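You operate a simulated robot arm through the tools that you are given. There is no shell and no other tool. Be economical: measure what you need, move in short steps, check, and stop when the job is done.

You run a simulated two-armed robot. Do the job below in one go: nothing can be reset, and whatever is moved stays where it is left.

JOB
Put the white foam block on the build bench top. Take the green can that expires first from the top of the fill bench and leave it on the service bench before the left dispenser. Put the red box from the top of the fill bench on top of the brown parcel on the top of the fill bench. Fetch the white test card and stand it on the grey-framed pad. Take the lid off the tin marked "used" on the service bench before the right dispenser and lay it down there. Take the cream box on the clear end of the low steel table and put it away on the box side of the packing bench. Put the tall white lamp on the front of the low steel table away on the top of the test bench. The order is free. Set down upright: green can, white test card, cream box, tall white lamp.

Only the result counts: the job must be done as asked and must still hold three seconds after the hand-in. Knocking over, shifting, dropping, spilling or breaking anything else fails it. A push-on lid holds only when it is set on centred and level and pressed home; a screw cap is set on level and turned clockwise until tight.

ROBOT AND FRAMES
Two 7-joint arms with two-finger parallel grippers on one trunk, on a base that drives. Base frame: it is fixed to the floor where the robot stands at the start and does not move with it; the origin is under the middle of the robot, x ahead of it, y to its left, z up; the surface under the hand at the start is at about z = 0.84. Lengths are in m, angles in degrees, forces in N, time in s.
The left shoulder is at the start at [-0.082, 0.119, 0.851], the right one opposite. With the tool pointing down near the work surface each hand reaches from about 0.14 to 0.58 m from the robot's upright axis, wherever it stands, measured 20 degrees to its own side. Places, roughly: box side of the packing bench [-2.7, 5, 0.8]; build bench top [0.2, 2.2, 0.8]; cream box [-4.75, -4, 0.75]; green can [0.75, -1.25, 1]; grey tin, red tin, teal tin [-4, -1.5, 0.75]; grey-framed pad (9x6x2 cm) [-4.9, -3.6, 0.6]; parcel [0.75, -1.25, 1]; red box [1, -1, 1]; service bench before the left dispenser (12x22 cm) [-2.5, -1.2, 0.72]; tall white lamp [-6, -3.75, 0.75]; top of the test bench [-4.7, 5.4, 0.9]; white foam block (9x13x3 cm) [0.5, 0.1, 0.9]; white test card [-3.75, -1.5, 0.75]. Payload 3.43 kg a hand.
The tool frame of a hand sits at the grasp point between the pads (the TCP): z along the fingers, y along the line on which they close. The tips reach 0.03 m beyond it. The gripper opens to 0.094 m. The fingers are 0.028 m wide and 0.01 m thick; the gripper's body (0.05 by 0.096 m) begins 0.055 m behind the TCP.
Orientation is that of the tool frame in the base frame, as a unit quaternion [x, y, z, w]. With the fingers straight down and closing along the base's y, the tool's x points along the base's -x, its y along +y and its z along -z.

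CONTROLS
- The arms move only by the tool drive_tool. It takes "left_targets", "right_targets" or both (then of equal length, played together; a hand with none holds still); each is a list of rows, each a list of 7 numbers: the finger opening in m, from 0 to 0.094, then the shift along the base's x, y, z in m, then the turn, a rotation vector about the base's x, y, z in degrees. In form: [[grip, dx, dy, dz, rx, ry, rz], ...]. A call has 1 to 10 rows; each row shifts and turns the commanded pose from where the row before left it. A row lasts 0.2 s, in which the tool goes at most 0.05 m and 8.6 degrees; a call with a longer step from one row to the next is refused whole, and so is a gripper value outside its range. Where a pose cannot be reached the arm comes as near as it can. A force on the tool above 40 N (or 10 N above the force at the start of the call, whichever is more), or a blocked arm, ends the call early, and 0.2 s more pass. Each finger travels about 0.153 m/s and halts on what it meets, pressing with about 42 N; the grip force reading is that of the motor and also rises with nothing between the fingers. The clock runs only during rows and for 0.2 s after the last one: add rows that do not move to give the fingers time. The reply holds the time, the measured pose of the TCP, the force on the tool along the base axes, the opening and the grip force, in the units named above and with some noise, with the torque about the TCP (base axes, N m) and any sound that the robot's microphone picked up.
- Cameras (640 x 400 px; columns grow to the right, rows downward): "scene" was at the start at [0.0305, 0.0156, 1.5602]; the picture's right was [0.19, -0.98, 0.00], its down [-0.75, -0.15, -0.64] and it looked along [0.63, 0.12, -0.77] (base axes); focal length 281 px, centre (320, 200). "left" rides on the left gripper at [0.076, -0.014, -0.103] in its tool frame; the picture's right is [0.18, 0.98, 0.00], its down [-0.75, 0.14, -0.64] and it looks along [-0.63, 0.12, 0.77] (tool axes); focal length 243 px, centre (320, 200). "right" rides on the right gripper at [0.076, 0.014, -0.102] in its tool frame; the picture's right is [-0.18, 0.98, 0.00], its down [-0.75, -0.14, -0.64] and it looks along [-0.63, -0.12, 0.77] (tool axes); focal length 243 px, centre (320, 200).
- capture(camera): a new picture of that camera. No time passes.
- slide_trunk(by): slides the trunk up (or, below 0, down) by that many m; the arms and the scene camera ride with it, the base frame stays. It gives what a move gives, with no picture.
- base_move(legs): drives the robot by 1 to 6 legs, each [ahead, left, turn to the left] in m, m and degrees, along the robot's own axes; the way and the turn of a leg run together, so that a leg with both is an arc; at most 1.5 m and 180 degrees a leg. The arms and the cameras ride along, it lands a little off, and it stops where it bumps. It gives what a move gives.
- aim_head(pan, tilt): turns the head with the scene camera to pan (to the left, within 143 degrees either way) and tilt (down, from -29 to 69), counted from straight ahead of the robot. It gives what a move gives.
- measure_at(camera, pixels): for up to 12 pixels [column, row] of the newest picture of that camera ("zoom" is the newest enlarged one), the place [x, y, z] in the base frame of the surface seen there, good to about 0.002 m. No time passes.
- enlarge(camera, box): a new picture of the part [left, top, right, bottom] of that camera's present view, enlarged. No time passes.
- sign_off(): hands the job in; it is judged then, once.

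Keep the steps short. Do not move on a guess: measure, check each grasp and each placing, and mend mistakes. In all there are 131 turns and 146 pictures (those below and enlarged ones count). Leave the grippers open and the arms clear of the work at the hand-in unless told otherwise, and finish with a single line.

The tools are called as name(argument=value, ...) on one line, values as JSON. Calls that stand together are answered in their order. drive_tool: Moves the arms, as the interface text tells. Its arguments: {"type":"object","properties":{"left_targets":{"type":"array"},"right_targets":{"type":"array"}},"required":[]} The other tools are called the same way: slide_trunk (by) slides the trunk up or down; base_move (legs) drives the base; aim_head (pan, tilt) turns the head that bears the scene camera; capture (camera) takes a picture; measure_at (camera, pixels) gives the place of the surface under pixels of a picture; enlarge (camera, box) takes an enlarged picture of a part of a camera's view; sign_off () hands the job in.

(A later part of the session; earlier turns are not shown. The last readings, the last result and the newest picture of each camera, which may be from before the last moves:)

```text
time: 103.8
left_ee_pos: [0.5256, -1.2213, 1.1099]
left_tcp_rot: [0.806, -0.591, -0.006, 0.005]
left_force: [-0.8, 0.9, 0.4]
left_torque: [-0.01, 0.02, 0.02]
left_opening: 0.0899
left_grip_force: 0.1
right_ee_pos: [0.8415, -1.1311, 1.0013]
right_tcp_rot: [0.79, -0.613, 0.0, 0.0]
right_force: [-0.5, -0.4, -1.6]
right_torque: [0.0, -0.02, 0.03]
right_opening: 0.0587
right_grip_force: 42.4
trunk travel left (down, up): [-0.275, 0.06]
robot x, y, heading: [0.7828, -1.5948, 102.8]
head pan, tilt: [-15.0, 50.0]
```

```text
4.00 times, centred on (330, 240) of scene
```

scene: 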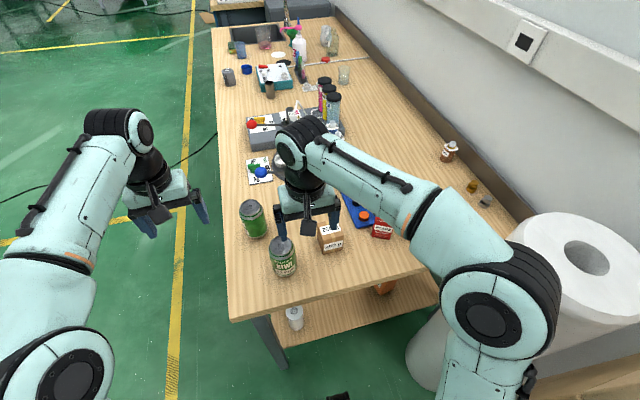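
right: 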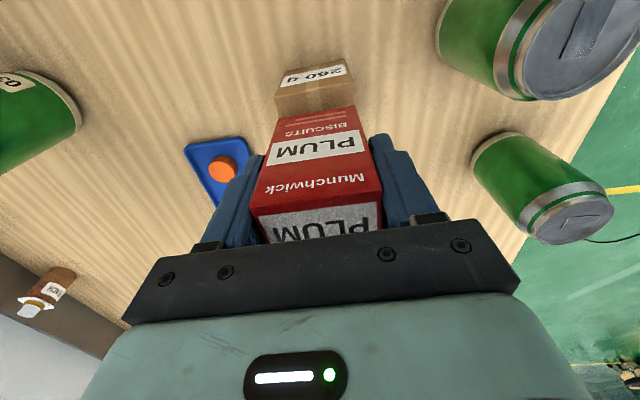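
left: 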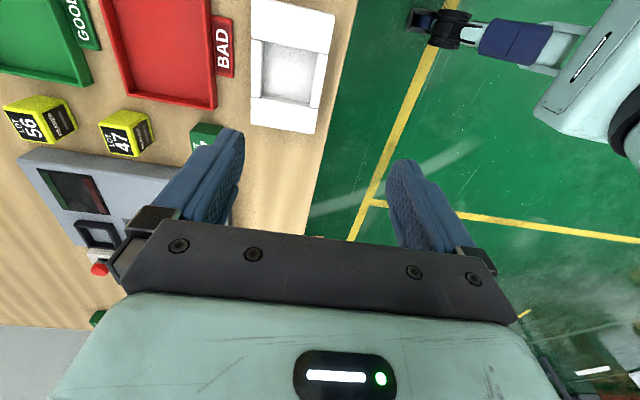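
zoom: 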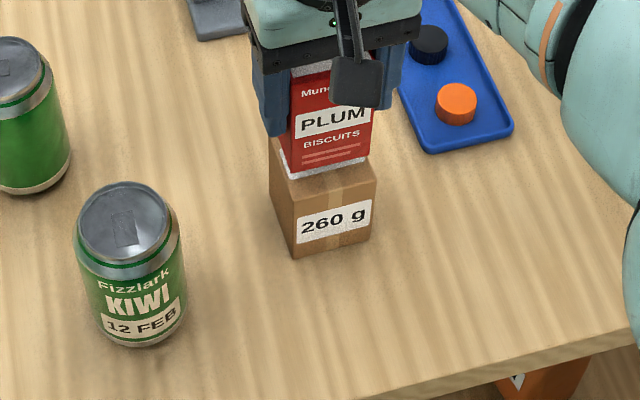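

Well above the parcel. Lowering gently until contact.

drive_tool(right_targets=[[0.02, 0, 0, -0.01, 0, 0, 0], [0.02, 0, 0, -0.004, 0, 0, 0], [0.02, 0, 0, -0.002, 0, 0, 0], [0.02, 0, 0, 0, 0, 0, 0]])

enlarge(camera="scene", box=[260, 190, 400, 290])

```text
time: 104.8
left_ee_pos: [0.5242, -1.2226, 1.1108]
left_tcp_rot: [0.806, -0.592, -0.006, 0.005]
left_force: [-0.1, -0.1, 0.0]
left_torque: [-0.01, 0.0, 0.04]
left_opening: 0.09
left_grip_force: 0.0
right_ee_pos: [0.8406, -1.131, 0.9861]
right_tcp_rot: [0.79, -0.614, 0.001, 0.0]
right_force: [0.0, -0.8, -0.4]
right_torque: [-0.03, 0.0, -0.04]
right_opening: 0.059
right_grip_force: 42.4
trunk travel left (down, up): [-0.275, 0.06]
robot x, y, heading: [0.7832, -1.5942, 102.6]
head pan, tilt: [-15.0, 50.0]
```

```text
4.00 times, centred on (330, 240) of scene
```

zoom: 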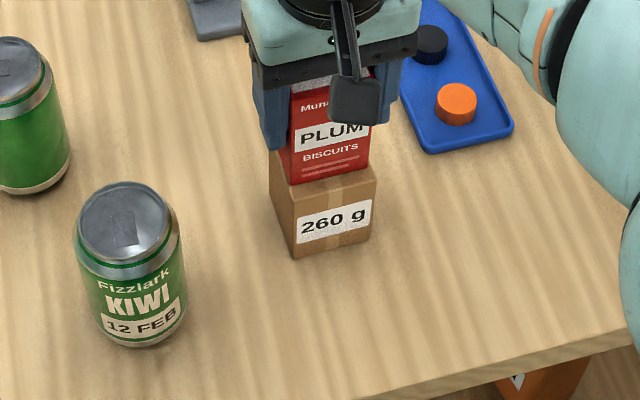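

Force was near zero there (weight shift only), so I'll go down 1 mm at a time to feel contact.

drive_tool(right_targets=[[0.02, 0, 0, -0.001, 0, 0, 0], [0.02, 0, 0, -0.001, 0, 0, 0], [0.02, 0, 0, 0, 0, 0, 0]])

```text
time: 105.6
left_ee_pos: [0.525, -1.221, 1.1104]
left_tcp_rot: [0.806, -0.591, -0.006, 0.003]
left_force: [0.1, 0.5, 0.2]
left_torque: [-0.01, -0.01, -0.01]
left_opening: 0.0899
left_grip_force: 0.0
right_ee_pos: [0.8406, -1.1308, 0.9862]
right_tcp_rot: [0.79, -0.613, -0.002, -0.002]
right_force: [2.3, 0.0, 20.4]
right_torque: [-0.18, -0.24, -0.08]
right_opening: 0.0588
right_grip_force: 42.0
trunk travel left (down, up): [-0.275, 0.06]
robot x, y, heading: [0.7834, -1.5922, 102.6]
head pan, tilt: [-15.0, 50.0]
```

Contact at 20 N. I'll ease up 1 mm, open evenly, and rise.

drive_tool(right_targets=[[0.059, 0, 0, 0.001, 0, 0, 0], [0.07, 0, 0, 0, 0, 0, 0], [0.08, 0, 0, 0, 0, 0, 0], [0.08, 0, 0, 0.01, 0, 0, 0], [0.08, 0, 0, 0.03, 0, 0, 0], [0.08, 0, 0, 0.04, 0, 0, 0], [0.09, 0, 0, 0.04, 0, 0, 0]])

enlarge(camera="scene", box=[220, 180, 400, 300])

capture(camera="right")

```text
time: 107.2
left_ee_pos: [0.5258, -1.222, 1.1102]
left_tcp_rot: [0.806, -0.592, -0.006, 0.005]
left_force: [0.1, -0.5, 1.3]
left_torque: [-0.02, -0.01, -0.01]
left_opening: 0.09
left_grip_force: 0.2
right_ee_pos: [0.8406, -1.1328, 1.1056]
right_tcp_rot: [0.79, -0.613, 0.0, 0.0]
right_force: [-0.6, 0.2, 1.1]
right_torque: [0.02, 0.03, 0.01]
right_opening: 0.0899
right_grip_force: 0.0
trunk travel left (down, up): [-0.275, 0.06]
robot x, y, heading: [0.781, -1.5941, 102.7]
head pan, tilt: [-15.0, 50.0]
```

```text
3.33 times, centred on (310, 240) of scene
```

zoom: 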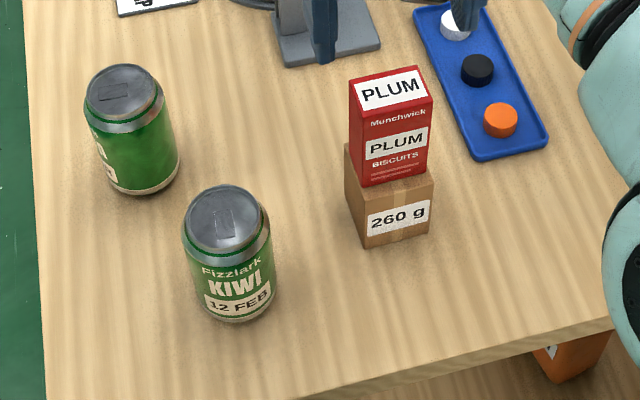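

```text
115 pictures are left
```

right: 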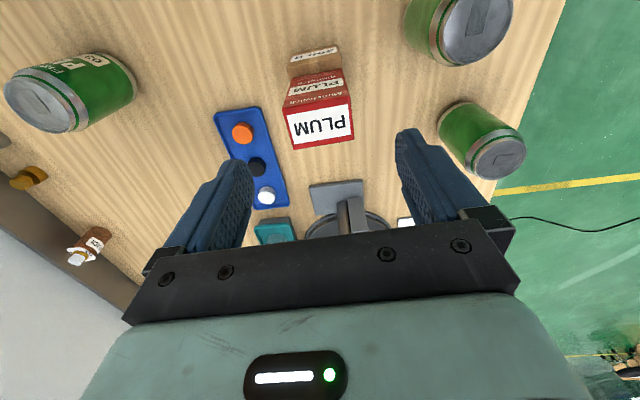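

The red box stands square on the parcel. Next is the kiwi can at (0.7145,-1.2035). I'll bring the right hand above it.

drive_tool(right_targets=[[0.094, -0.0315, -0.0177, 0, 0, 0, 0], [0.094, -0.0315, -0.0177, 0, 0, 0, 0], [0.094, -0.0315, -0.0177, 0, 0, 0, 0], [0.094, -0.0315, -0.0177, -0.02, 0, 0, 0], [0.094, 0, 0, -0.03, 0, 0, 0], [0.094, 0, 0, 0, 0, 0, 0]])

enlarge(camera="scene", box=[220, 180, 400, 300])

capture(camera="right")

```text
time: 108.6
left_ee_pos: [0.525, -1.2213, 1.111]
left_tcp_rot: [0.807, -0.591, -0.006, 0.004]
left_force: [0.3, 0.0, 0.7]
left_torque: [0.03, 0.01, 0.0]
left_opening: 0.0897
left_grip_force: 0.1
right_ee_pos: [0.7146, -1.2016, 1.0559]
right_tcp_rot: [0.789, -0.614, -0.001, 0.0]
right_force: [-0.5, 1.0, 0.1]
right_torque: [-0.02, 0.04, -0.05]
right_opening: 0.0938
right_grip_force: 0.0
trunk travel left (down, up): [-0.275, 0.06]
robot x, y, heading: [0.7849, -1.5913, 102.7]
head pan, tilt: [-15.0, 50.0]
```

```text
3.33 times, centred on (310, 240) of scene
```

zoom: 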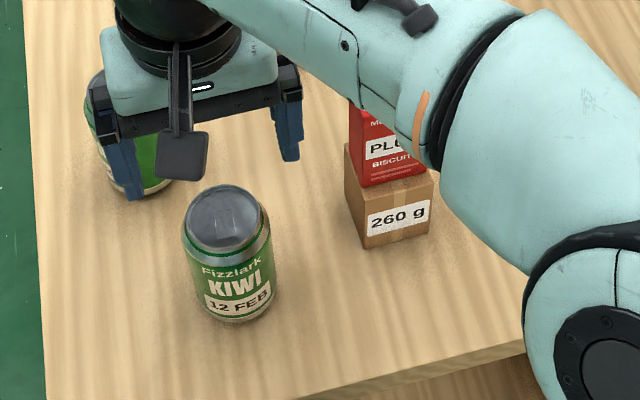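

```text
113 pictures are left
```

right: 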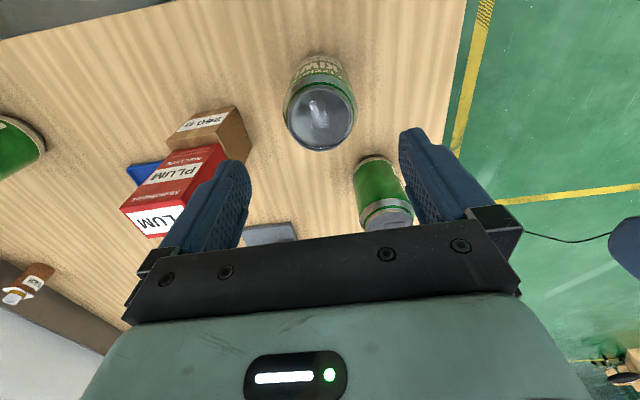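

I'll check how near the forearm is to the stack before descending.

measure_at(camera="zoom", pixels=[[370, 85], [410, 140], [440, 150], [330, 70], [220, 190], [265, 240], [185, 230], [225, 215], [480, 200]])

measure_at(camera="right", pixels=[[285, 105], [355, 105], [320, 150], [320, 108], [318, 80]])

```text
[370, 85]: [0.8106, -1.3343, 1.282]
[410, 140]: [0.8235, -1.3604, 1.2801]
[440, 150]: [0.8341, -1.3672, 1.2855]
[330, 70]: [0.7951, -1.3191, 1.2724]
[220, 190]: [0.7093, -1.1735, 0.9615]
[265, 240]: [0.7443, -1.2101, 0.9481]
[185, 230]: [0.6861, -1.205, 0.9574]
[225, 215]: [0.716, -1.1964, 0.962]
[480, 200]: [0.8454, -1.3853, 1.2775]
```

```text
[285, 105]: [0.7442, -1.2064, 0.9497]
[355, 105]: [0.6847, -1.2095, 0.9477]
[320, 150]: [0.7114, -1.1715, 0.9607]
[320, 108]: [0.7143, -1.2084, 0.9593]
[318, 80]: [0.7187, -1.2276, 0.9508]
```

The forearm is well clear. Descend to z 0.913 and close on the can.

drive_tool(right_targets=[[0.094, 0, -0.002, -0.045, 0, 0, 0], [0.094, 0, 0, -0.045, 0, 0, 0], [0.094, 0, 0, -0.035, 0, 0, 0], [0.094, 0, 0, -0.018, 0, 0, 0], [0.094, 0, 0, 0, 0, 0, 0], [0.06, 0, 0, 0, 0, 0, 0], [0.05, 0, 0, 0, 0, 0, 0], [0.05, 0, 0, 0, 0, 0, 0]])

```text
time: 110.4
left_ee_pos: [0.5248, -1.2206, 1.1105]
left_tcp_rot: [0.806, -0.591, -0.005, 0.005]
left_force: [0.4, 0.2, 0.6]
left_torque: [0.02, -0.02, -0.01]
left_opening: 0.0898
left_grip_force: 0.1
right_ee_pos: [0.7147, -1.2029, 0.9127]
right_tcp_rot: [0.79, -0.613, 0.0, 0.0]
right_force: [0.1, -0.1, -0.4]
right_torque: [0.01, 0.01, 0.0]
right_opening: 0.0678
right_grip_force: 42.0
trunk travel left (down, up): [-0.275, 0.06]
robot x, y, heading: [0.7843, -1.5922, 103.0]
head pan, tilt: [-15.0, 50.0]
```

Gripped at 6.8 cm. I'll lift straight up and then draw the hand back towards the robot.

drive_tool(right_targets=[[0.04, 0, 0, 0.02, 0, 0, 0], [0.04, 0, 0, 0.045, 0, 0, 0], [0.04, 0, 0, 0.045, 0, 0, 0], [0.04, 0, 0, 0.045, 0, 0, 0], [0.04, 0, 0, 0.03, 0, 0, 0], [0.04, 0.01, -0.04, 0, 0, 0, 0], [0.04, 0, 0, 0, 0, 0, 0]])

aim_head(pan=80, tilt=20)

capture(camera="scene")

capture(camera="right")

```text
time: 112.0
left_ee_pos: [0.5252, -1.2214, 1.1098]
left_tcp_rot: [0.806, -0.592, -0.006, 0.005]
left_force: [-0.8, 1.2, -0.2]
left_torque: [-0.03, 0.04, -0.04]
left_opening: 0.0899
left_grip_force: 0.1
right_ee_pos: [0.7239, -1.2425, 1.0971]
right_tcp_rot: [0.79, -0.614, 0.0, 0.0]
right_force: [0.0, -0.1, -3.8]
right_torque: [-0.04, -0.01, 0.0]
right_opening: 0.0681
right_grip_force: 41.7
trunk travel left (down, up): [-0.275, 0.06]
robot x, y, heading: [0.7833, -1.5966, 102.6]
head pan, tilt: [-15.0, 50.0]
```

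```text
time: 113.7
left_ee_pos: [0.5239, -1.2217, 1.1109]
left_tcp_rot: [0.806, -0.591, -0.005, 0.005]
left_force: [0.1, 0.1, -0.2]
left_torque: [0.03, 0.01, 0.03]
left_opening: 0.0901
left_grip_force: 0.1
right_ee_pos: [0.7235, -1.2435, 1.0971]
right_tcp_rot: [0.79, -0.613, 0.0, 0.0]
right_force: [-0.4, -0.1, -3.2]
right_torque: [0.02, -0.02, -0.01]
right_opening: 0.0682
right_grip_force: 41.7
trunk travel left (down, up): [-0.275, 0.06]
robot x, y, heading: [0.7865, -1.5948, 102.7]
head pan, tilt: [80.0, 20.0]
```

```text
112 pictures are left
```

scene: 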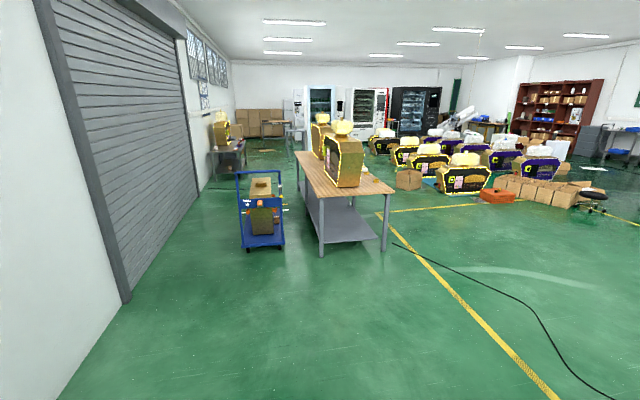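

```text
111 pictures are left
```

right: 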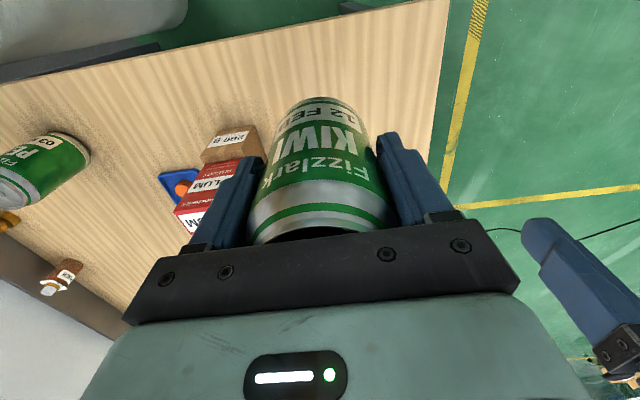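

The can is held. I'll measure the service bench edges in this view to plan the route.

measure_at(camera="scene", pixels=[[297, 154], [394, 190], [318, 196], [372, 165], [345, 180], [318, 150], [385, 245], [322, 252], [250, 245], [360, 158]])

enlarge(camera="scene", box=[200, 80, 460, 260])

```text
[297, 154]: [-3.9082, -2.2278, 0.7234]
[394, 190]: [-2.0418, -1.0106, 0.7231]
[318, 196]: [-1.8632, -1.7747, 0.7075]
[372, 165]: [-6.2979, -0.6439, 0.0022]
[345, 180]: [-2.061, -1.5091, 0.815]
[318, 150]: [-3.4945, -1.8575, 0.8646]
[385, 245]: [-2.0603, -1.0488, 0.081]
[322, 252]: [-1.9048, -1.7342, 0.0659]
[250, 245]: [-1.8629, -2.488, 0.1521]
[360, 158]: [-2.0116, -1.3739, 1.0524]
```

```text
2.22 times, centred on (330, 170) of scene
```

zoom: 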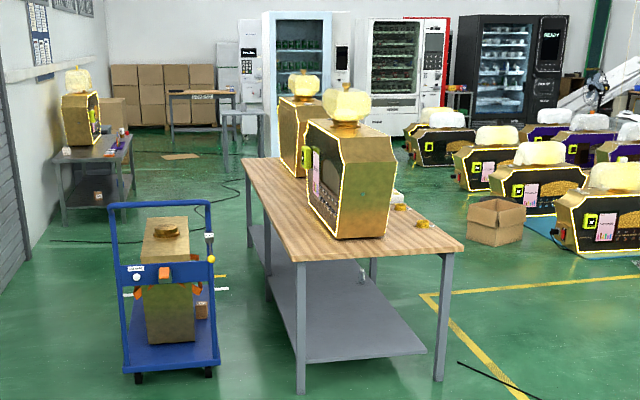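

Service bench top is at z 0.723, front edge starting at (-2.04,-1.01), turned 12.5°. I'll drive round to its front: left 1.5, ahead 1.7, turn 180, strafe right 1.5.

base_move(legs=[[0, 1.5, 0], [1.5, 0, 0], [0.2, 0, 0], [0, 0, 180], [0, -1.4, 0]])

aim_head(pan=-15, tilt=30)

capture(camera="scene")

```text
time: 154.6
left_ee_pos: [-2.1528, -0.9401, 1.1105]
left_tcp_rot: [0.594, 0.804, 0.005, 0.006]
left_force: [-0.7, 0.2, -0.7]
left_torque: [0.01, 0.01, 0.01]
left_opening: 0.09
left_grip_force: 0.0
right_ee_pos: [-2.3511, -0.9172, 1.0973]
right_tcp_rot: [0.617, 0.787, 0.0, 0.001]
right_force: [-0.5, -0.6, -3.2]
right_torque: [-0.02, 0.0, 0.0]
right_opening: 0.0677
right_grip_force: 42.1
trunk travel left (down, up): [-0.275, 0.06]
robot x, y, heading: [-2.4093, -0.5682, -77.3]
head pan, tilt: [80.0, 20.0]
```

```text
time: 156.3
left_ee_pos: [-2.1533, -0.9401, 1.1097]
left_tcp_rot: [0.594, 0.805, 0.004, 0.006]
left_force: [-0.3, 0.3, 0.7]
left_torque: [-0.02, 0.01, -0.02]
left_opening: 0.0901
left_grip_force: 0.0
right_ee_pos: [-2.352, -0.9167, 1.0981]
right_tcp_rot: [0.616, 0.787, 0.0, 0.0]
right_force: [0.4, 0.5, -2.5]
right_torque: [-0.01, -0.01, -0.05]
right_opening: 0.0676
right_grip_force: 41.9
trunk travel left (down, up): [-0.275, 0.06]
robot x, y, heading: [-2.4074, -0.5656, -77.5]
head pan, tilt: [-15.0, 30.0]
```

```text
109 pictures are left
```

scene: 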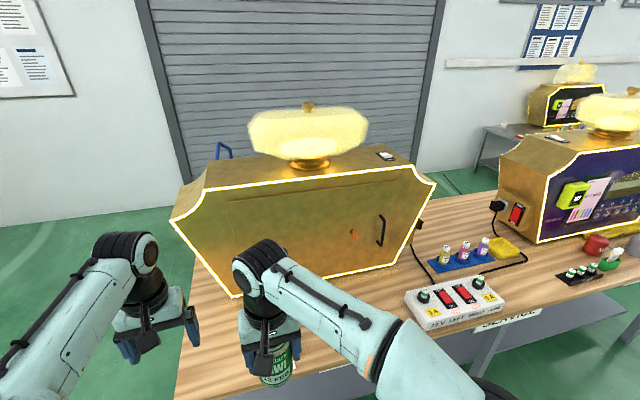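

I see the left dispenser facing us with the bench strip before it, and a switch block at (455,300). I'll measure the strip.

measure_at(camera="scene", pixels=[[238, 296], [390, 265], [320, 290], [310, 330], [350, 285], [405, 300], [440, 330], [370, 345], [395, 340], [230, 330], [200, 330], [300, 345]])

enlarge(camera="scene", box=[170, 220, 530, 400])

```text
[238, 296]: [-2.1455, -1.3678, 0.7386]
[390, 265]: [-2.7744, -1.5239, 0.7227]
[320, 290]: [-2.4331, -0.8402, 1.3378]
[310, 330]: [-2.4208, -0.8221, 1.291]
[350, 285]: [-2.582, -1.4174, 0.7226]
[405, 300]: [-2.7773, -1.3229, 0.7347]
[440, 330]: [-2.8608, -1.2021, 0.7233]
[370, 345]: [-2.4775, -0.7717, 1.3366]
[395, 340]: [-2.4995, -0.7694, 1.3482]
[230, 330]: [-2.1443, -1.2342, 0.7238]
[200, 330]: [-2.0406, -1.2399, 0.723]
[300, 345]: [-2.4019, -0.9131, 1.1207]
```

```text
1.78 times, centred on (350, 310) of scene
```

zoom: 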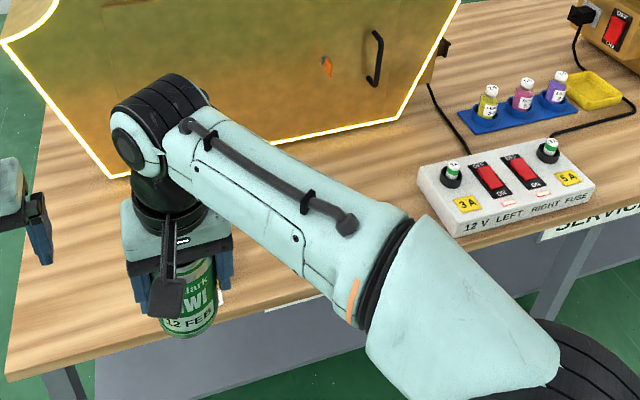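

The strip before the dispenser is about 32 cm deep; I'll target (-2.495,-1.213), 10 cm in from the edge. First drive closer and lower the trunk.

base_move(legs=[[0.2, -0.15, 0]])

slide_trunk(by=-0.12)

aim_head(pan=15, tilt=55)

capture(camera="scene")

capture(camera="left")

```text
time: 158.2
left_ee_pos: [-2.2565, -1.1671, 1.1107]
left_tcp_rot: [0.592, 0.806, 0.005, 0.006]
left_force: [0.3, -0.4, 0.4]
left_torque: [0.01, 0.02, 0.02]
left_opening: 0.0901
left_grip_force: 0.2
right_ee_pos: [-2.4555, -1.1436, 1.0969]
right_tcp_rot: [0.615, 0.789, 0.0, 0.0]
right_force: [0.5, 0.0, -3.4]
right_torque: [0.01, -0.02, -0.01]
right_opening: 0.0678
right_grip_force: 42.2
trunk travel left (down, up): [-0.275, 0.06]
robot x, y, heading: [-2.5126, -0.7919, -77.6]
head pan, tilt: [-15.0, 30.0]
```

```text
time: 159.8
left_ee_pos: [-2.2571, -1.1677, 0.9906]
left_tcp_rot: [0.593, 0.805, 0.005, 0.005]
left_force: [0.0, 0.8, 0.0]
left_torque: [0.03, -0.01, 0.04]
left_opening: 0.0901
left_grip_force: 0.0
right_ee_pos: [-2.4565, -1.144, 0.977]
right_tcp_rot: [0.615, 0.788, 0.0, 0.001]
right_force: [0.2, 0.1, -3.3]
right_torque: [0.02, 0.01, -0.04]
right_opening: 0.0677
right_grip_force: 42.3
trunk travel left (down, up): [-0.155, 0.18]
robot x, y, heading: [-2.5146, -0.7901, -77.5]
head pan, tilt: [-15.0, 30.0]
```

```text
time: 160.7
left_ee_pos: [-2.2574, -1.1672, 0.9905]
left_tcp_rot: [0.593, 0.805, 0.004, 0.006]
left_force: [-0.1, 0.2, 0.5]
left_torque: [0.02, -0.01, 0.01]
left_opening: 0.0902
left_grip_force: 0.0
right_ee_pos: [-2.4561, -1.1446, 0.9778]
right_tcp_rot: [0.616, 0.788, 0.0, 0.001]
right_force: [0.5, -0.4, -4.2]
right_torque: [0.0, 0.0, 0.0]
right_opening: 0.0676
right_grip_force: 41.8
trunk travel left (down, up): [-0.155, 0.18]
robot x, y, heading: [-2.5135, -0.7913, -77.6]
head pan, tilt: [15.0, 55.0]
```

```text
107 pictures are left
```

scene: 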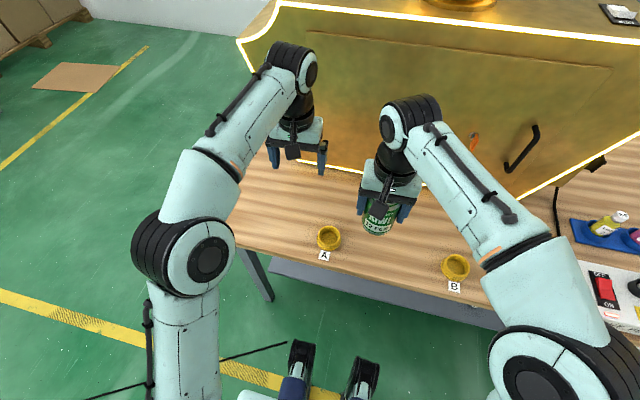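

```text
106 pictures are left
```

left: 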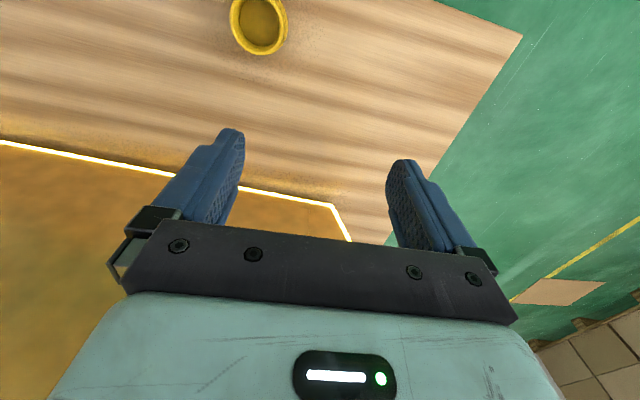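

Two yellow bowls A (330,238) and B (456,267) stand on the strip, with a clear gap between. I'll measure them, the edge and the dispenser.

measure_at(camera="scene", pixels=[[329, 237], [325, 257], [316, 238], [343, 238], [456, 265], [454, 287], [441, 263], [392, 281], [380, 243], [395, 275], [350, 170], [430, 185]])

capture(camera="right")

```text
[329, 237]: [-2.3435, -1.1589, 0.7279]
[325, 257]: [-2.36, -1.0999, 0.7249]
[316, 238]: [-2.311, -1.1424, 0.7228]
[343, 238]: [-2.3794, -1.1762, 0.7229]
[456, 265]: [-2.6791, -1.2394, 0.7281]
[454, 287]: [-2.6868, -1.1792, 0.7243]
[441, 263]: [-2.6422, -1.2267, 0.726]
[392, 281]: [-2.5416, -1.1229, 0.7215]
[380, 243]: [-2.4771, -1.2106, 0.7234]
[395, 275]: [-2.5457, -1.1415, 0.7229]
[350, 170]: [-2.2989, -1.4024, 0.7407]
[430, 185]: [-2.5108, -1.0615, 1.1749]
```

```text
105 pictures are left
```

right: 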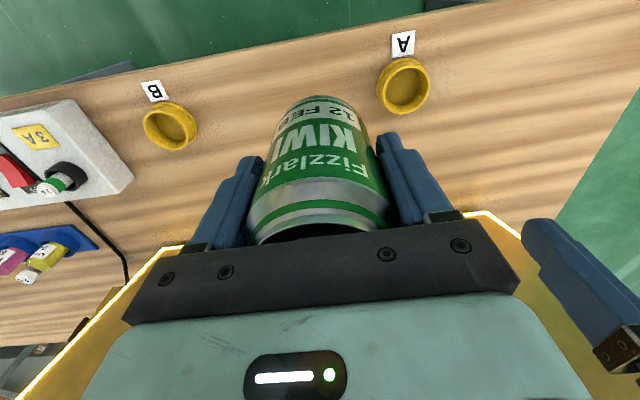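

The midpoint between the bowls is (-2.511,-1.20), matching the given place. I'll move there and lower to just above.

drive_tool(right_targets=[[0.04, -0.0275, -0.03, 0, 0, 0, 0], [0.04, -0.0275, -0.03, 0, 0, 0, 0], [0.04, 0, 0, -0.045, 0, 0, 0], [0.04, 0, 0, -0.045, 0, 0, 0], [0.04, 0, 0, -0.045, 0, 0, 0], [0.04, 0, 0, -0.035, 0, 0, 0], [0.04, 0, 0, -0.008, 0, 0, 0], [0.04, 0, 0, 0, 0, 0, 0]])

enlarge(camera="scene", box=[300, 150, 500, 300])

```text
time: 162.5
left_ee_pos: [-2.2577, -1.1667, 0.9895]
left_tcp_rot: [0.592, 0.806, 0.005, 0.006]
left_force: [0.5, 0.8, -0.1]
left_torque: [0.02, 0.0, 0.0]
left_opening: 0.0902
left_grip_force: 0.1
right_ee_pos: [-2.5108, -1.2042, 0.7987]
right_tcp_rot: [0.615, 0.788, -0.001, 0.0]
right_force: [-0.6, 0.1, -3.5]
right_torque: [0.02, 0.02, -0.01]
right_opening: 0.0678
right_grip_force: 41.8
trunk travel left (down, up): [-0.155, 0.18]
robot x, y, heading: [-2.5149, -0.7954, -77.5]
head pan, tilt: [15.0, 55.0]
```

```text
2.67 times, centred on (400, 225) of scene
```

zoom: 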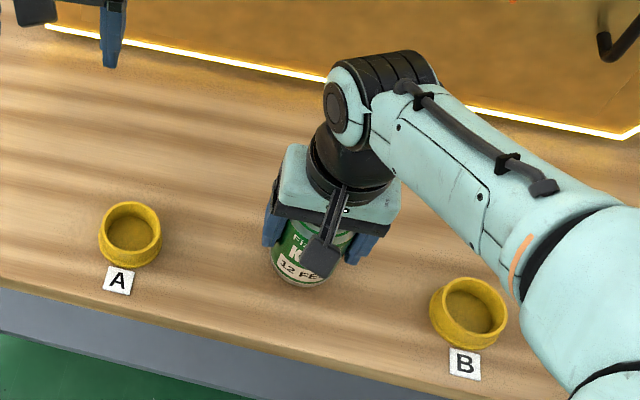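

Centred between A and B. Lowering to contact.

drive_tool(right_targets=[[0.04, 0, 0, -0.003, 0, 0, 0], [0.04, 0, 0, -0.001, 0, 0, 0], [0.04, 0, 0, -0.001, 0, 0, 0], [0.04, 0, 0, -0.001, 0, 0, 0], [0.04, 0, 0, 0, 0, 0, 0]])

```text
time: 163.7
left_ee_pos: [-2.2573, -1.1664, 0.9902]
left_tcp_rot: [0.593, 0.805, 0.005, 0.006]
left_force: [0.1, -0.1, 0.5]
left_torque: [-0.02, 0.01, 0.03]
left_opening: 0.09
left_grip_force: 0.1
right_ee_pos: [-2.511, -1.2046, 0.7941]
right_tcp_rot: [0.614, 0.789, 0.0, 0.0]
right_force: [0.1, 0.3, -3.3]
right_torque: [0.03, 0.01, 0.01]
right_opening: 0.0677
right_grip_force: 41.9
trunk travel left (down, up): [-0.155, 0.18]
robot x, y, heading: [-2.5098, -0.7896, -77.6]
head pan, tilt: [15.0, 55.0]
```

drive_tool(right_targets=[[0.04, 0, 0, -0.001, 0, 0, 0], [0.04, 0, 0, -0.001, 0, 0, 0], [0.04, 0, 0, 0, 0, 0, 0]])

```text
time: 164.5
left_ee_pos: [-2.257, -1.1666, 0.991]
left_tcp_rot: [0.593, 0.805, 0.004, 0.006]
left_force: [0.0, 0.1, -1.1]
left_torque: [0.0, -0.02, 0.01]
left_opening: 0.0898
left_grip_force: 0.0
right_ee_pos: [-2.5109, -1.2047, 0.7929]
right_tcp_rot: [0.615, 0.788, 0.0, 0.002]
right_force: [-1.8, -0.3, 13.2]
right_torque: [0.34, 0.27, 0.03]
right_opening: 0.0678
right_grip_force: 42.6
trunk travel left (down, up): [-0.155, 0.18]
robot x, y, heading: [-2.5152, -0.7908, -77.2]
head pan, tilt: [15.0, 55.0]
```

Contact at 13 N. Opening and rising clear.

drive_tool(right_targets=[[0.068, 0, 0, 0, 0, 0, 0], [0.08, 0, 0, 0, 0, 0, 0], [0.094, 0, 0, 0, 0, 0, 0], [0.094, 0, 0, 0.015, 0, 0, 0], [0.094, 0, 0, 0.04, 0, 0, 0], [0.094, 0, 0, 0.045, 0, 0, 0], [0.094, 0, 0, 0.045, 0, 0, 0], [0.094, 0, 0.0, 0.045, 0, 0, 0]])

enlarge(camera="scene", box=[300, 150, 500, 300])

aim_head(pan=-50, tilt=25)

capture(camera="scene")

```text
time: 166.3
left_ee_pos: [-2.2567, -1.1669, 0.9908]
left_tcp_rot: [0.593, 0.805, 0.004, 0.006]
left_force: [-0.8, 0.0, 0.2]
left_torque: [0.02, 0.0, -0.02]
left_opening: 0.0902
left_grip_force: 0.1
right_ee_pos: [-2.5111, -1.2059, 0.9829]
right_tcp_rot: [0.615, 0.789, 0.0, 0.0]
right_force: [0.3, -0.5, 0.1]
right_torque: [-0.02, -0.03, -0.01]
right_opening: 0.0939
right_grip_force: 0.0
trunk travel left (down, up): [-0.155, 0.18]
robot x, y, heading: [-2.5123, -0.7956, -77.3]
head pan, tilt: [15.0, 55.0]
```

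```text
2.67 times, centred on (400, 225) of scene
```

zoom: 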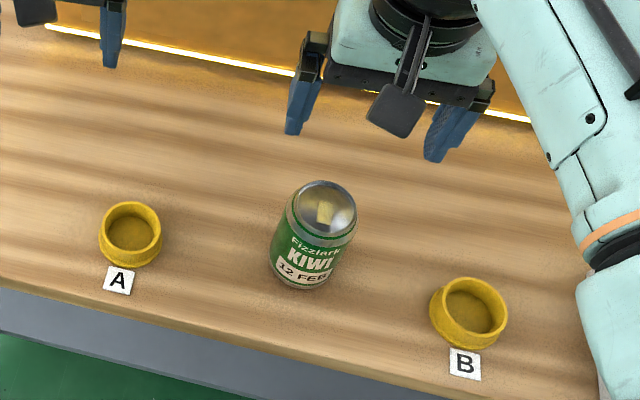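

```text
time: 167.7
left_ee_pos: [-2.2564, -1.168, 0.9904]
left_tcp_rot: [0.593, 0.805, 0.005, 0.006]
left_force: [-0.1, -0.4, -0.4]
left_torque: [0.0, -0.02, 0.02]
left_opening: 0.0899
left_grip_force: 0.0
right_ee_pos: [-2.5106, -1.2054, 0.9821]
right_tcp_rot: [0.615, 0.788, 0.0, 0.0]
right_force: [0.2, -0.3, -0.2]
right_torque: [0.0, 0.01, 0.01]
right_opening: 0.094
right_grip_force: 0.0
trunk travel left (down, up): [-0.155, 0.18]
robot x, y, heading: [-2.5162, -0.7933, -77.4]
head pan, tilt: [-50.0, 25.0]
```

```text
102 pictures are left
```

scene: 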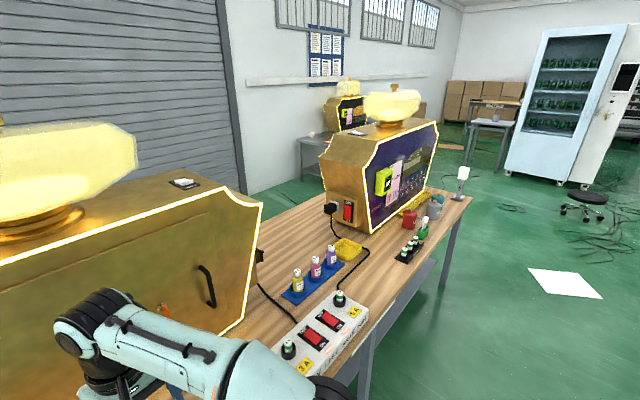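

The can stands upright between the bowls. Next the tins by the right dispenser, at (410,218) and (435,212).

enlarge(camera="scene", box=[380, 150, 490, 270])

measure_at(camera="scene", pixels=[[410, 218], [435, 210], [460, 190], [408, 250], [470, 200], [375, 225], [420, 228], [340, 345], [440, 260]])

```text
3.33 times, centred on (435, 210) of scene
```

zoom: 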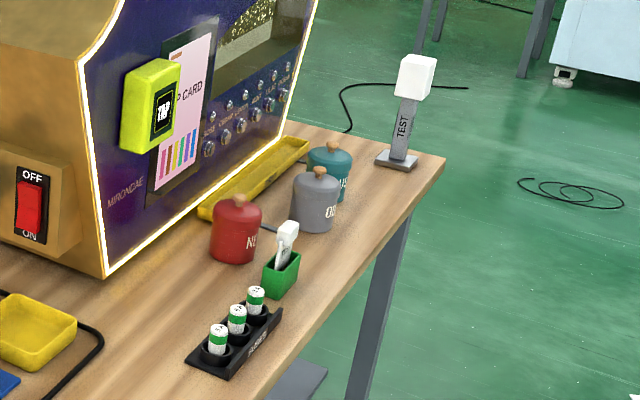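

```text
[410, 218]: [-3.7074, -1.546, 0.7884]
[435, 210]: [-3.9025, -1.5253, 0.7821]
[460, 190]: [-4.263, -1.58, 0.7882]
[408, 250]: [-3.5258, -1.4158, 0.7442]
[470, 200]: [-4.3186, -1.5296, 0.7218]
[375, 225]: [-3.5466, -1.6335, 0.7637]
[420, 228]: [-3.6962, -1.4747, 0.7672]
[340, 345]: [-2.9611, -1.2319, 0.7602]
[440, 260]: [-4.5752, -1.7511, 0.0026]
```

I'll back a little, strafe right 1.3 m to the tins, and look down at them.

base_move(legs=[[-0.12, 0, 0], [0, -1.35, 0]])

aim_head(pan=0, tilt=45)

capture(camera="scene")

capture(camera="right")

```text
time: 180.5
left_ee_pos: [-3.5897, -1.3458, 0.9906]
left_tcp_rot: [0.587, 0.809, 0.005, 0.005]
left_force: [0.6, -0.7, 0.3]
left_torque: [0.0, -0.02, 0.01]
left_opening: 0.0898
left_grip_force: 0.1
right_ee_pos: [-3.842, -1.3886, 0.9816]
right_tcp_rot: [0.609, 0.793, 0.001, 0.0]
right_force: [-0.2, -0.1, -0.5]
right_torque: [0.01, -0.03, 0.01]
right_opening: 0.094
right_grip_force: 0.0
trunk travel left (down, up): [-0.155, 0.18]
robot x, y, heading: [-3.8476, -0.9804, -76.5]
head pan, tilt: [-50.0, 25.0]
```

```text
time: 181.7
left_ee_pos: [-3.5901, -1.3464, 0.9896]
left_tcp_rot: [0.587, 0.81, 0.004, 0.005]
left_force: [-0.4, 0.4, 0.0]
left_torque: [0.01, 0.0, 0.02]
left_opening: 0.0899
left_grip_force: 0.1
right_ee_pos: [-3.843, -1.3884, 0.9816]
right_tcp_rot: [0.61, 0.792, 0.0, 0.0]
right_force: [-0.6, -0.2, 0.1]
right_torque: [-0.04, 0.02, 0.0]
right_opening: 0.0939
right_grip_force: 0.0
trunk travel left (down, up): [-0.155, 0.18]
robot x, y, heading: [-3.8507, -0.9775, -76.9]
head pan, tilt: [0.0, 45.0]
```

```text
100 pictures are left
```

scene: 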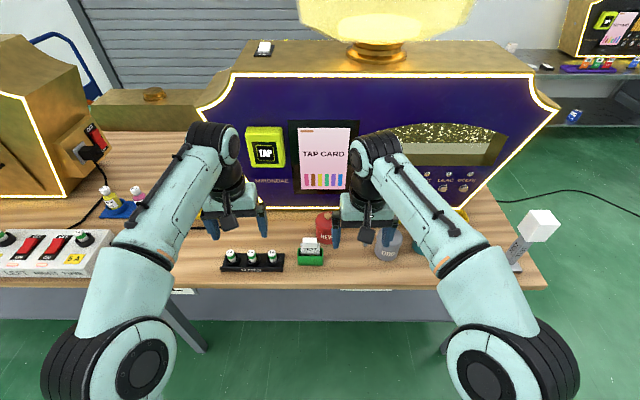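

```text
99 pictures are left
```

right: 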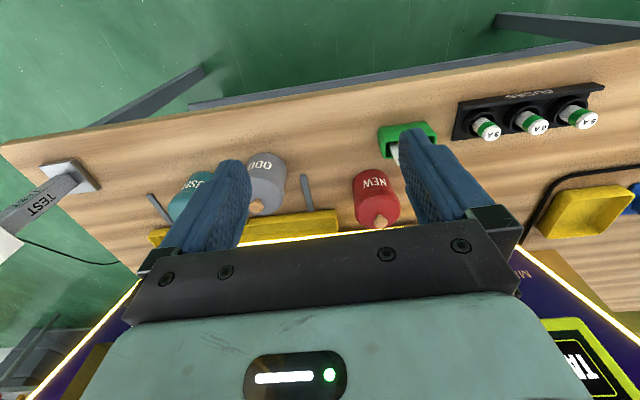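

The teal tin reads "USED" and the card stands in the green holder. I'll zoom the right camera and measure.

enlarge(camera="right", box=[130, 100, 450, 260])

enlarge(camera="scene", box=[290, 200, 550, 290])

```text
2.00 times, centred on (290, 180) of right
```

zoom: 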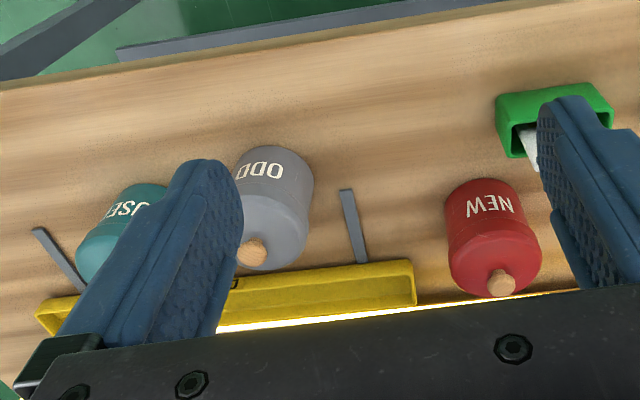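

```text
2.46 times, centred on (420, 245) of scene
```

zoom: 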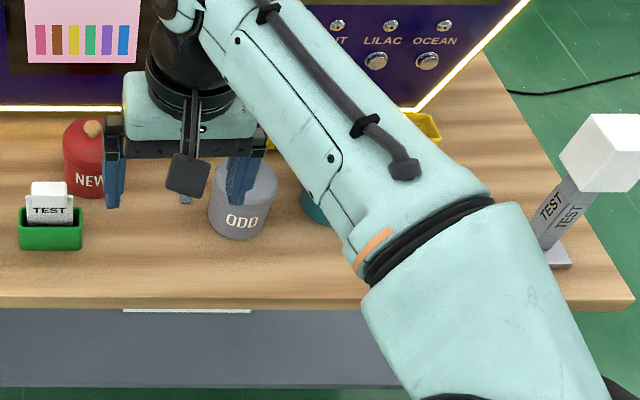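

I'll move the base a bit ahead and to the right to bring the hand over the teal tin and get a clear view.

base_move(legs=[[0.09, -0.15, 0]])

capture(camera="right")

```text
time: 183.7
left_ee_pos: [-3.7183, -1.4676, 0.9907]
left_tcp_rot: [0.588, 0.809, 0.005, 0.006]
left_force: [0.2, 0.8, -0.1]
left_torque: [0.0, -0.04, -0.04]
left_opening: 0.0901
left_grip_force: 0.1
right_ee_pos: [-3.9713, -1.5094, 0.9821]
right_tcp_rot: [0.61, 0.792, 0.001, 0.0]
right_force: [-0.1, 0.5, 0.4]
right_torque: [0.0, 0.0, 0.02]
right_opening: 0.0942
right_grip_force: 0.0
trunk travel left (down, up): [-0.155, 0.18]
robot x, y, heading: [-3.9773, -1.0944, -76.8]
head pan, tilt: [0.0, 45.0]
```

```text
96 pictures are left
```

right: 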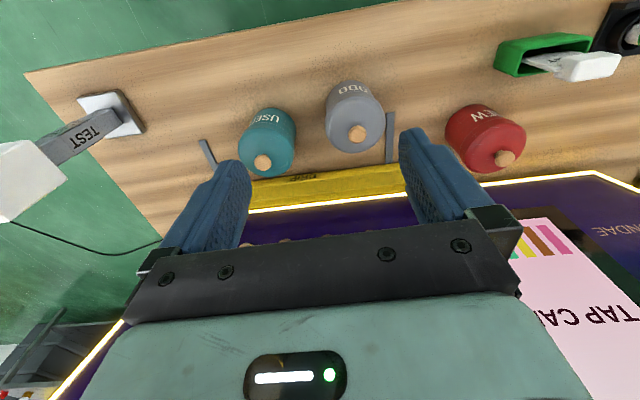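

Now the teal "USED" tin with its knob at (262,162) is visible. I'll zoom and measure.

enlarge(camera="right", box=[190, 70, 430, 210])

measure_at(camera="right", pixels=[[262, 162], [267, 150], [247, 150], [290, 140], [270, 118], [262, 175], [357, 133], [335, 130], [380, 125], [205, 150], [252, 185], [278, 180]])

```text
2.67 times, centred on (310, 140) of right
```

zoom: 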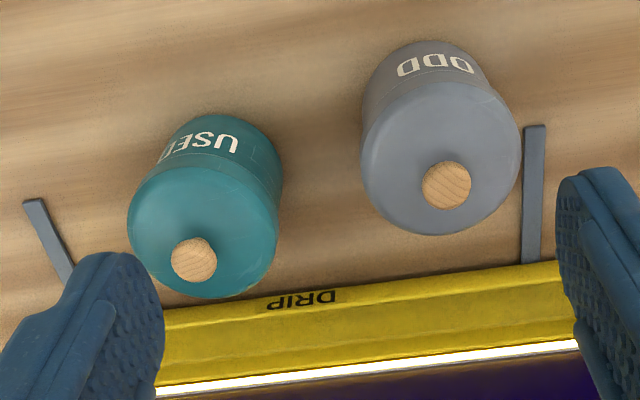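

```text
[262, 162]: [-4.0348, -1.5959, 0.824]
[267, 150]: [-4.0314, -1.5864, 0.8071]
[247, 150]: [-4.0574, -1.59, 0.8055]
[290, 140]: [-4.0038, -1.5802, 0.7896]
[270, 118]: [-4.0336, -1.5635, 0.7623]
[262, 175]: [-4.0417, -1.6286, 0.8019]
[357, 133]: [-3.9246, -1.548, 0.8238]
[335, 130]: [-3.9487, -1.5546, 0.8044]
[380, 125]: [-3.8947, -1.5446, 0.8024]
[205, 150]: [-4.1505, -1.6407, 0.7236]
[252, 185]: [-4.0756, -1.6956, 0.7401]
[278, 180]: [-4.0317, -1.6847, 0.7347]
```

Knob is at about (-4.035,-1.596), top 0.824. I'll measure its edges and the tin rim to centre the grip.

measure_at(camera="zoom", pixels=[[175, 258], [213, 258], [194, 240], [194, 278], [194, 260], [132, 238], [274, 240], [200, 292], [205, 180], [165, 160], [262, 160], [270, 300]])

```text
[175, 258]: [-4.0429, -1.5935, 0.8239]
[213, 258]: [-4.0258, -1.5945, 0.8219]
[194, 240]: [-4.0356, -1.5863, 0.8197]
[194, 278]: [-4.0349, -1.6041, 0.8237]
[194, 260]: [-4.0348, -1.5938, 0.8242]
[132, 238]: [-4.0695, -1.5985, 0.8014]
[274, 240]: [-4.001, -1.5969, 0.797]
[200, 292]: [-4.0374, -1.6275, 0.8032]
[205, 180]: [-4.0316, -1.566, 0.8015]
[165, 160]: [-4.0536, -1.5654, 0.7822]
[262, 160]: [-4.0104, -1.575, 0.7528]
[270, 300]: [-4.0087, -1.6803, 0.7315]
```

Centre (-4.035,-1.596). I'll move above the knob, with a smaller opening, and come down to z 0.88.

drive_tool(right_targets=[[0.08, -0.0212, -0.0289, 0, 0, 0, 0], [0.06, -0.0212, -0.0289, 0, 0, 0, 0], [0.05, -0.0213, -0.0288, 0, 0, 0, 0], [0.05, 0, 0, -0.045, 0, 0, 0], [0.05, 0, 0, -0.045, 0, 0, 0], [0.05, 0, 0, -0.012, 0, 0, 0], [0.05, 0, 0, 0, 0, 0, 0]])

enlarge(camera="right", box=[220, 80, 420, 230])

```text
time: 185.3
left_ee_pos: [-3.717, -1.469, 0.9903]
left_tcp_rot: [0.588, 0.809, 0.005, 0.006]
left_force: [0.2, -0.6, -0.2]
left_torque: [0.01, 0.02, 0.03]
left_opening: 0.0902
left_grip_force: 0.0
right_ee_pos: [-4.0266, -1.587, 0.8802]
right_tcp_rot: [0.611, 0.792, 0.0, 0.0]
right_force: [0.3, -1.0, -0.4]
right_torque: [-0.01, 0.03, -0.03]
right_opening: 0.0499
right_grip_force: 0.1
right hand out of reach, approached as far as the arm can: row 3
trunk travel left (down, up): [-0.155, 0.18]
robot x, y, heading: [-3.9784, -1.0996, -76.9]
head pan, tilt: [0.0, 45.0]
```

```text
2.67 times, centred on (320, 155) of right
```

zoom: 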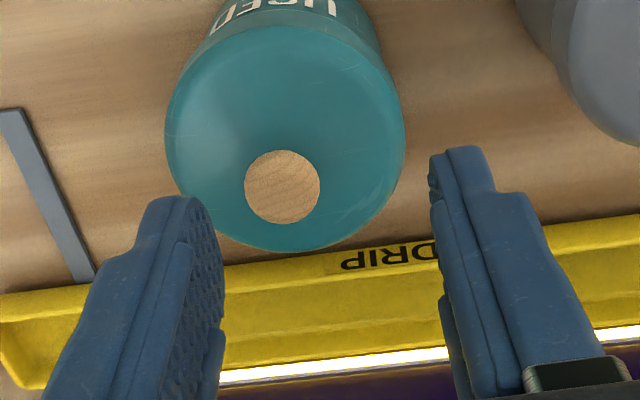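

The hand is 8–9 mm short in x and y. I'll correct that.

drive_tool(right_targets=[[0.05, -0.0084, -0.009, 0, 0, 0, 0], [0.05, 0, 0, 0, 0, 0, 0]])

enlarge(camera="right", box=[220, 80, 420, 230])

```text
time: 185.9
left_ee_pos: [-3.7179, -1.4676, 0.9904]
left_tcp_rot: [0.588, 0.809, 0.005, 0.006]
left_force: [0.0, 0.9, -0.3]
left_torque: [-0.02, 0.01, 0.03]
left_opening: 0.09
left_grip_force: 0.0
right_ee_pos: [-4.0349, -1.5948, 0.88]
right_tcp_rot: [0.61, 0.792, 0.0, 0.0]
right_force: [-0.2, 0.2, -0.4]
right_torque: [-0.02, 0.0, 0.02]
right_opening: 0.0499
right_grip_force: 0.0
trunk travel left (down, up): [-0.155, 0.18]
robot x, y, heading: [-3.9785, -1.0983, -76.5]
head pan, tilt: [0.0, 45.0]
```

```text
2.67 times, centred on (320, 155) of right
```

zoom: 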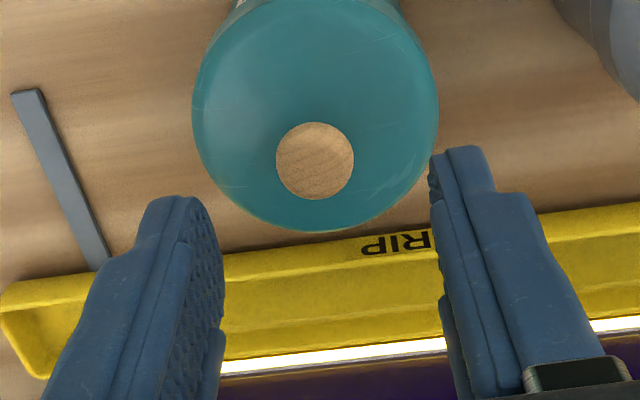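

Knob lies midway between the fingers. Descend to z 0.839 and close.

drive_tool(right_targets=[[0.05, 0, 0, -0.025, 0, 0, 0], [0.05, 0, 0, -0.012, 0, 0, 0], [0.05, 0, 0, -0.004, 0, 0, 0], [0.05, 0, 0, 0, 0, 0, 0], [0.02, 0, 0, 0, 0, 0, 0], [0.0, 0, 0, 0, 0, 0, 0], [0.0, 0, 0, 0, 0, 0, 0]])

enlarge(camera="right", box=[220, 80, 420, 230])

```text
time: 187.5
left_ee_pos: [-3.7174, -1.4681, 0.9904]
left_tcp_rot: [0.588, 0.809, 0.004, 0.006]
left_force: [-0.3, 0.9, -0.1]
left_torque: [-0.02, -0.01, 0.04]
left_opening: 0.09
left_grip_force: 0.1
right_ee_pos: [-4.0352, -1.5954, 0.8395]
right_tcp_rot: [0.609, 0.793, 0.0, 0.0]
right_force: [0.3, -0.5, 0.3]
right_torque: [0.0, 0.02, -0.02]
right_opening: 0.0183
right_grip_force: 41.8
trunk travel left (down, up): [-0.155, 0.18]
robot x, y, heading: [-3.9817, -1.0993, -76.7]
head pan, tilt: [0.0, 45.0]
```

```text
2.67 times, centred on (320, 155) of right
```

zoom: 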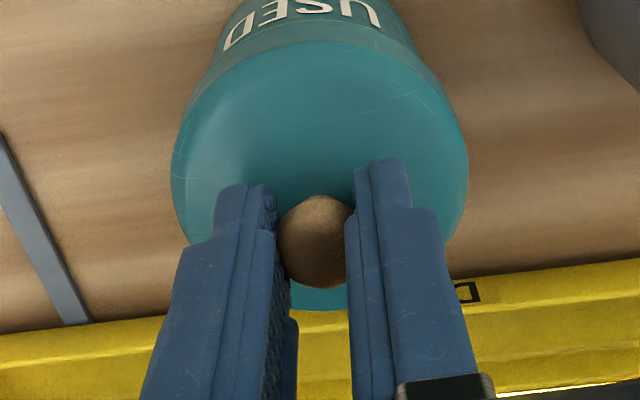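

The knob is gripped at 1.8 cm. I'll lift slowly and watch the force.

drive_tool(right_targets=[[0, 0, 0, 0.003, 0, 0, 0], [0, 0, 0, 0.004, 0, 0, 0], [0, 0, 0, 0.006, 0, 0, 0], [0, 0, 0, 0.008, 0, 0, 0], [0, 0, 0, 0, 0, 0, 0]])

capture(camera="right")

```text
time: 188.7
left_ee_pos: [-3.7177, -1.4687, 0.9918]
left_tcp_rot: [0.588, 0.809, 0.004, 0.005]
left_force: [0.0, 0.1, 0.5]
left_torque: [0.03, -0.01, 0.01]
left_opening: 0.0897
left_grip_force: 0.1
right_ee_pos: [-4.0365, -1.5957, 0.8606]
right_tcp_rot: [0.609, 0.793, 0.0, 0.0]
right_force: [0.0, -0.7, -1.0]
right_torque: [-0.02, -0.02, 0.02]
right_opening: 0.0179
right_grip_force: 42.0
trunk travel left (down, up): [-0.155, 0.18]
robot x, y, heading: [-3.9784, -1.0982, -76.8]
head pan, tilt: [0.0, 45.0]
heard: snap
```

```text
91 pictures are left
```

right: 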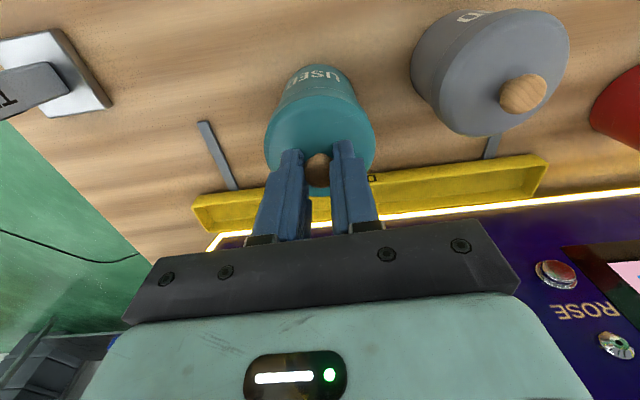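

A snap was heard and the lid came free. I'll lift 6 cm more, then look for a free spot and check the tin.

drive_tool(right_targets=[[0, 0, 0, 0.03, 0, 0, 0], [0, 0, 0, 0.035, 0, 0, 0], [0, 0.01, 0.03, 0.01, 0, 0, 0], [0, 0.01, 0.03, 0, 0, 0, 0], [0, 0, 0, 0, 0, 0, 0]])

capture(camera="right")

enlarge(camera="scene", box=[200, 180, 480, 355])

```text
time: 189.9
left_ee_pos: [-3.7177, -1.4685, 0.9909]
left_tcp_rot: [0.588, 0.809, 0.004, 0.005]
left_force: [0.5, 0.0, -0.6]
left_torque: [0.01, 0.0, -0.02]
left_opening: 0.09
left_grip_force: 0.0
right_ee_pos: [-4.016, -1.5359, 0.9367]
right_tcp_rot: [0.61, 0.792, 0.0, -0.001]
right_force: [0.3, 0.3, 0.5]
right_torque: [0.02, 0.03, 0.01]
right_opening: 0.0176
right_grip_force: 41.5
trunk travel left (down, up): [-0.155, 0.18]
robot x, y, heading: [-3.9814, -1.0981, -76.7]
head pan, tilt: [0.0, 45.0]
```

```text
90 pictures are left
```

right: 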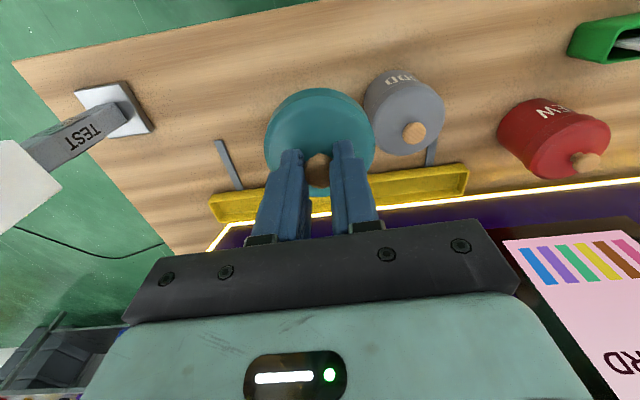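

```text
2.29 times, centred on (340, 268) of scene
```

zoom: 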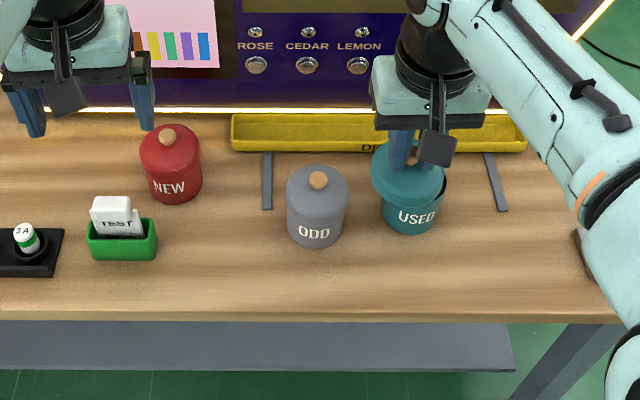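

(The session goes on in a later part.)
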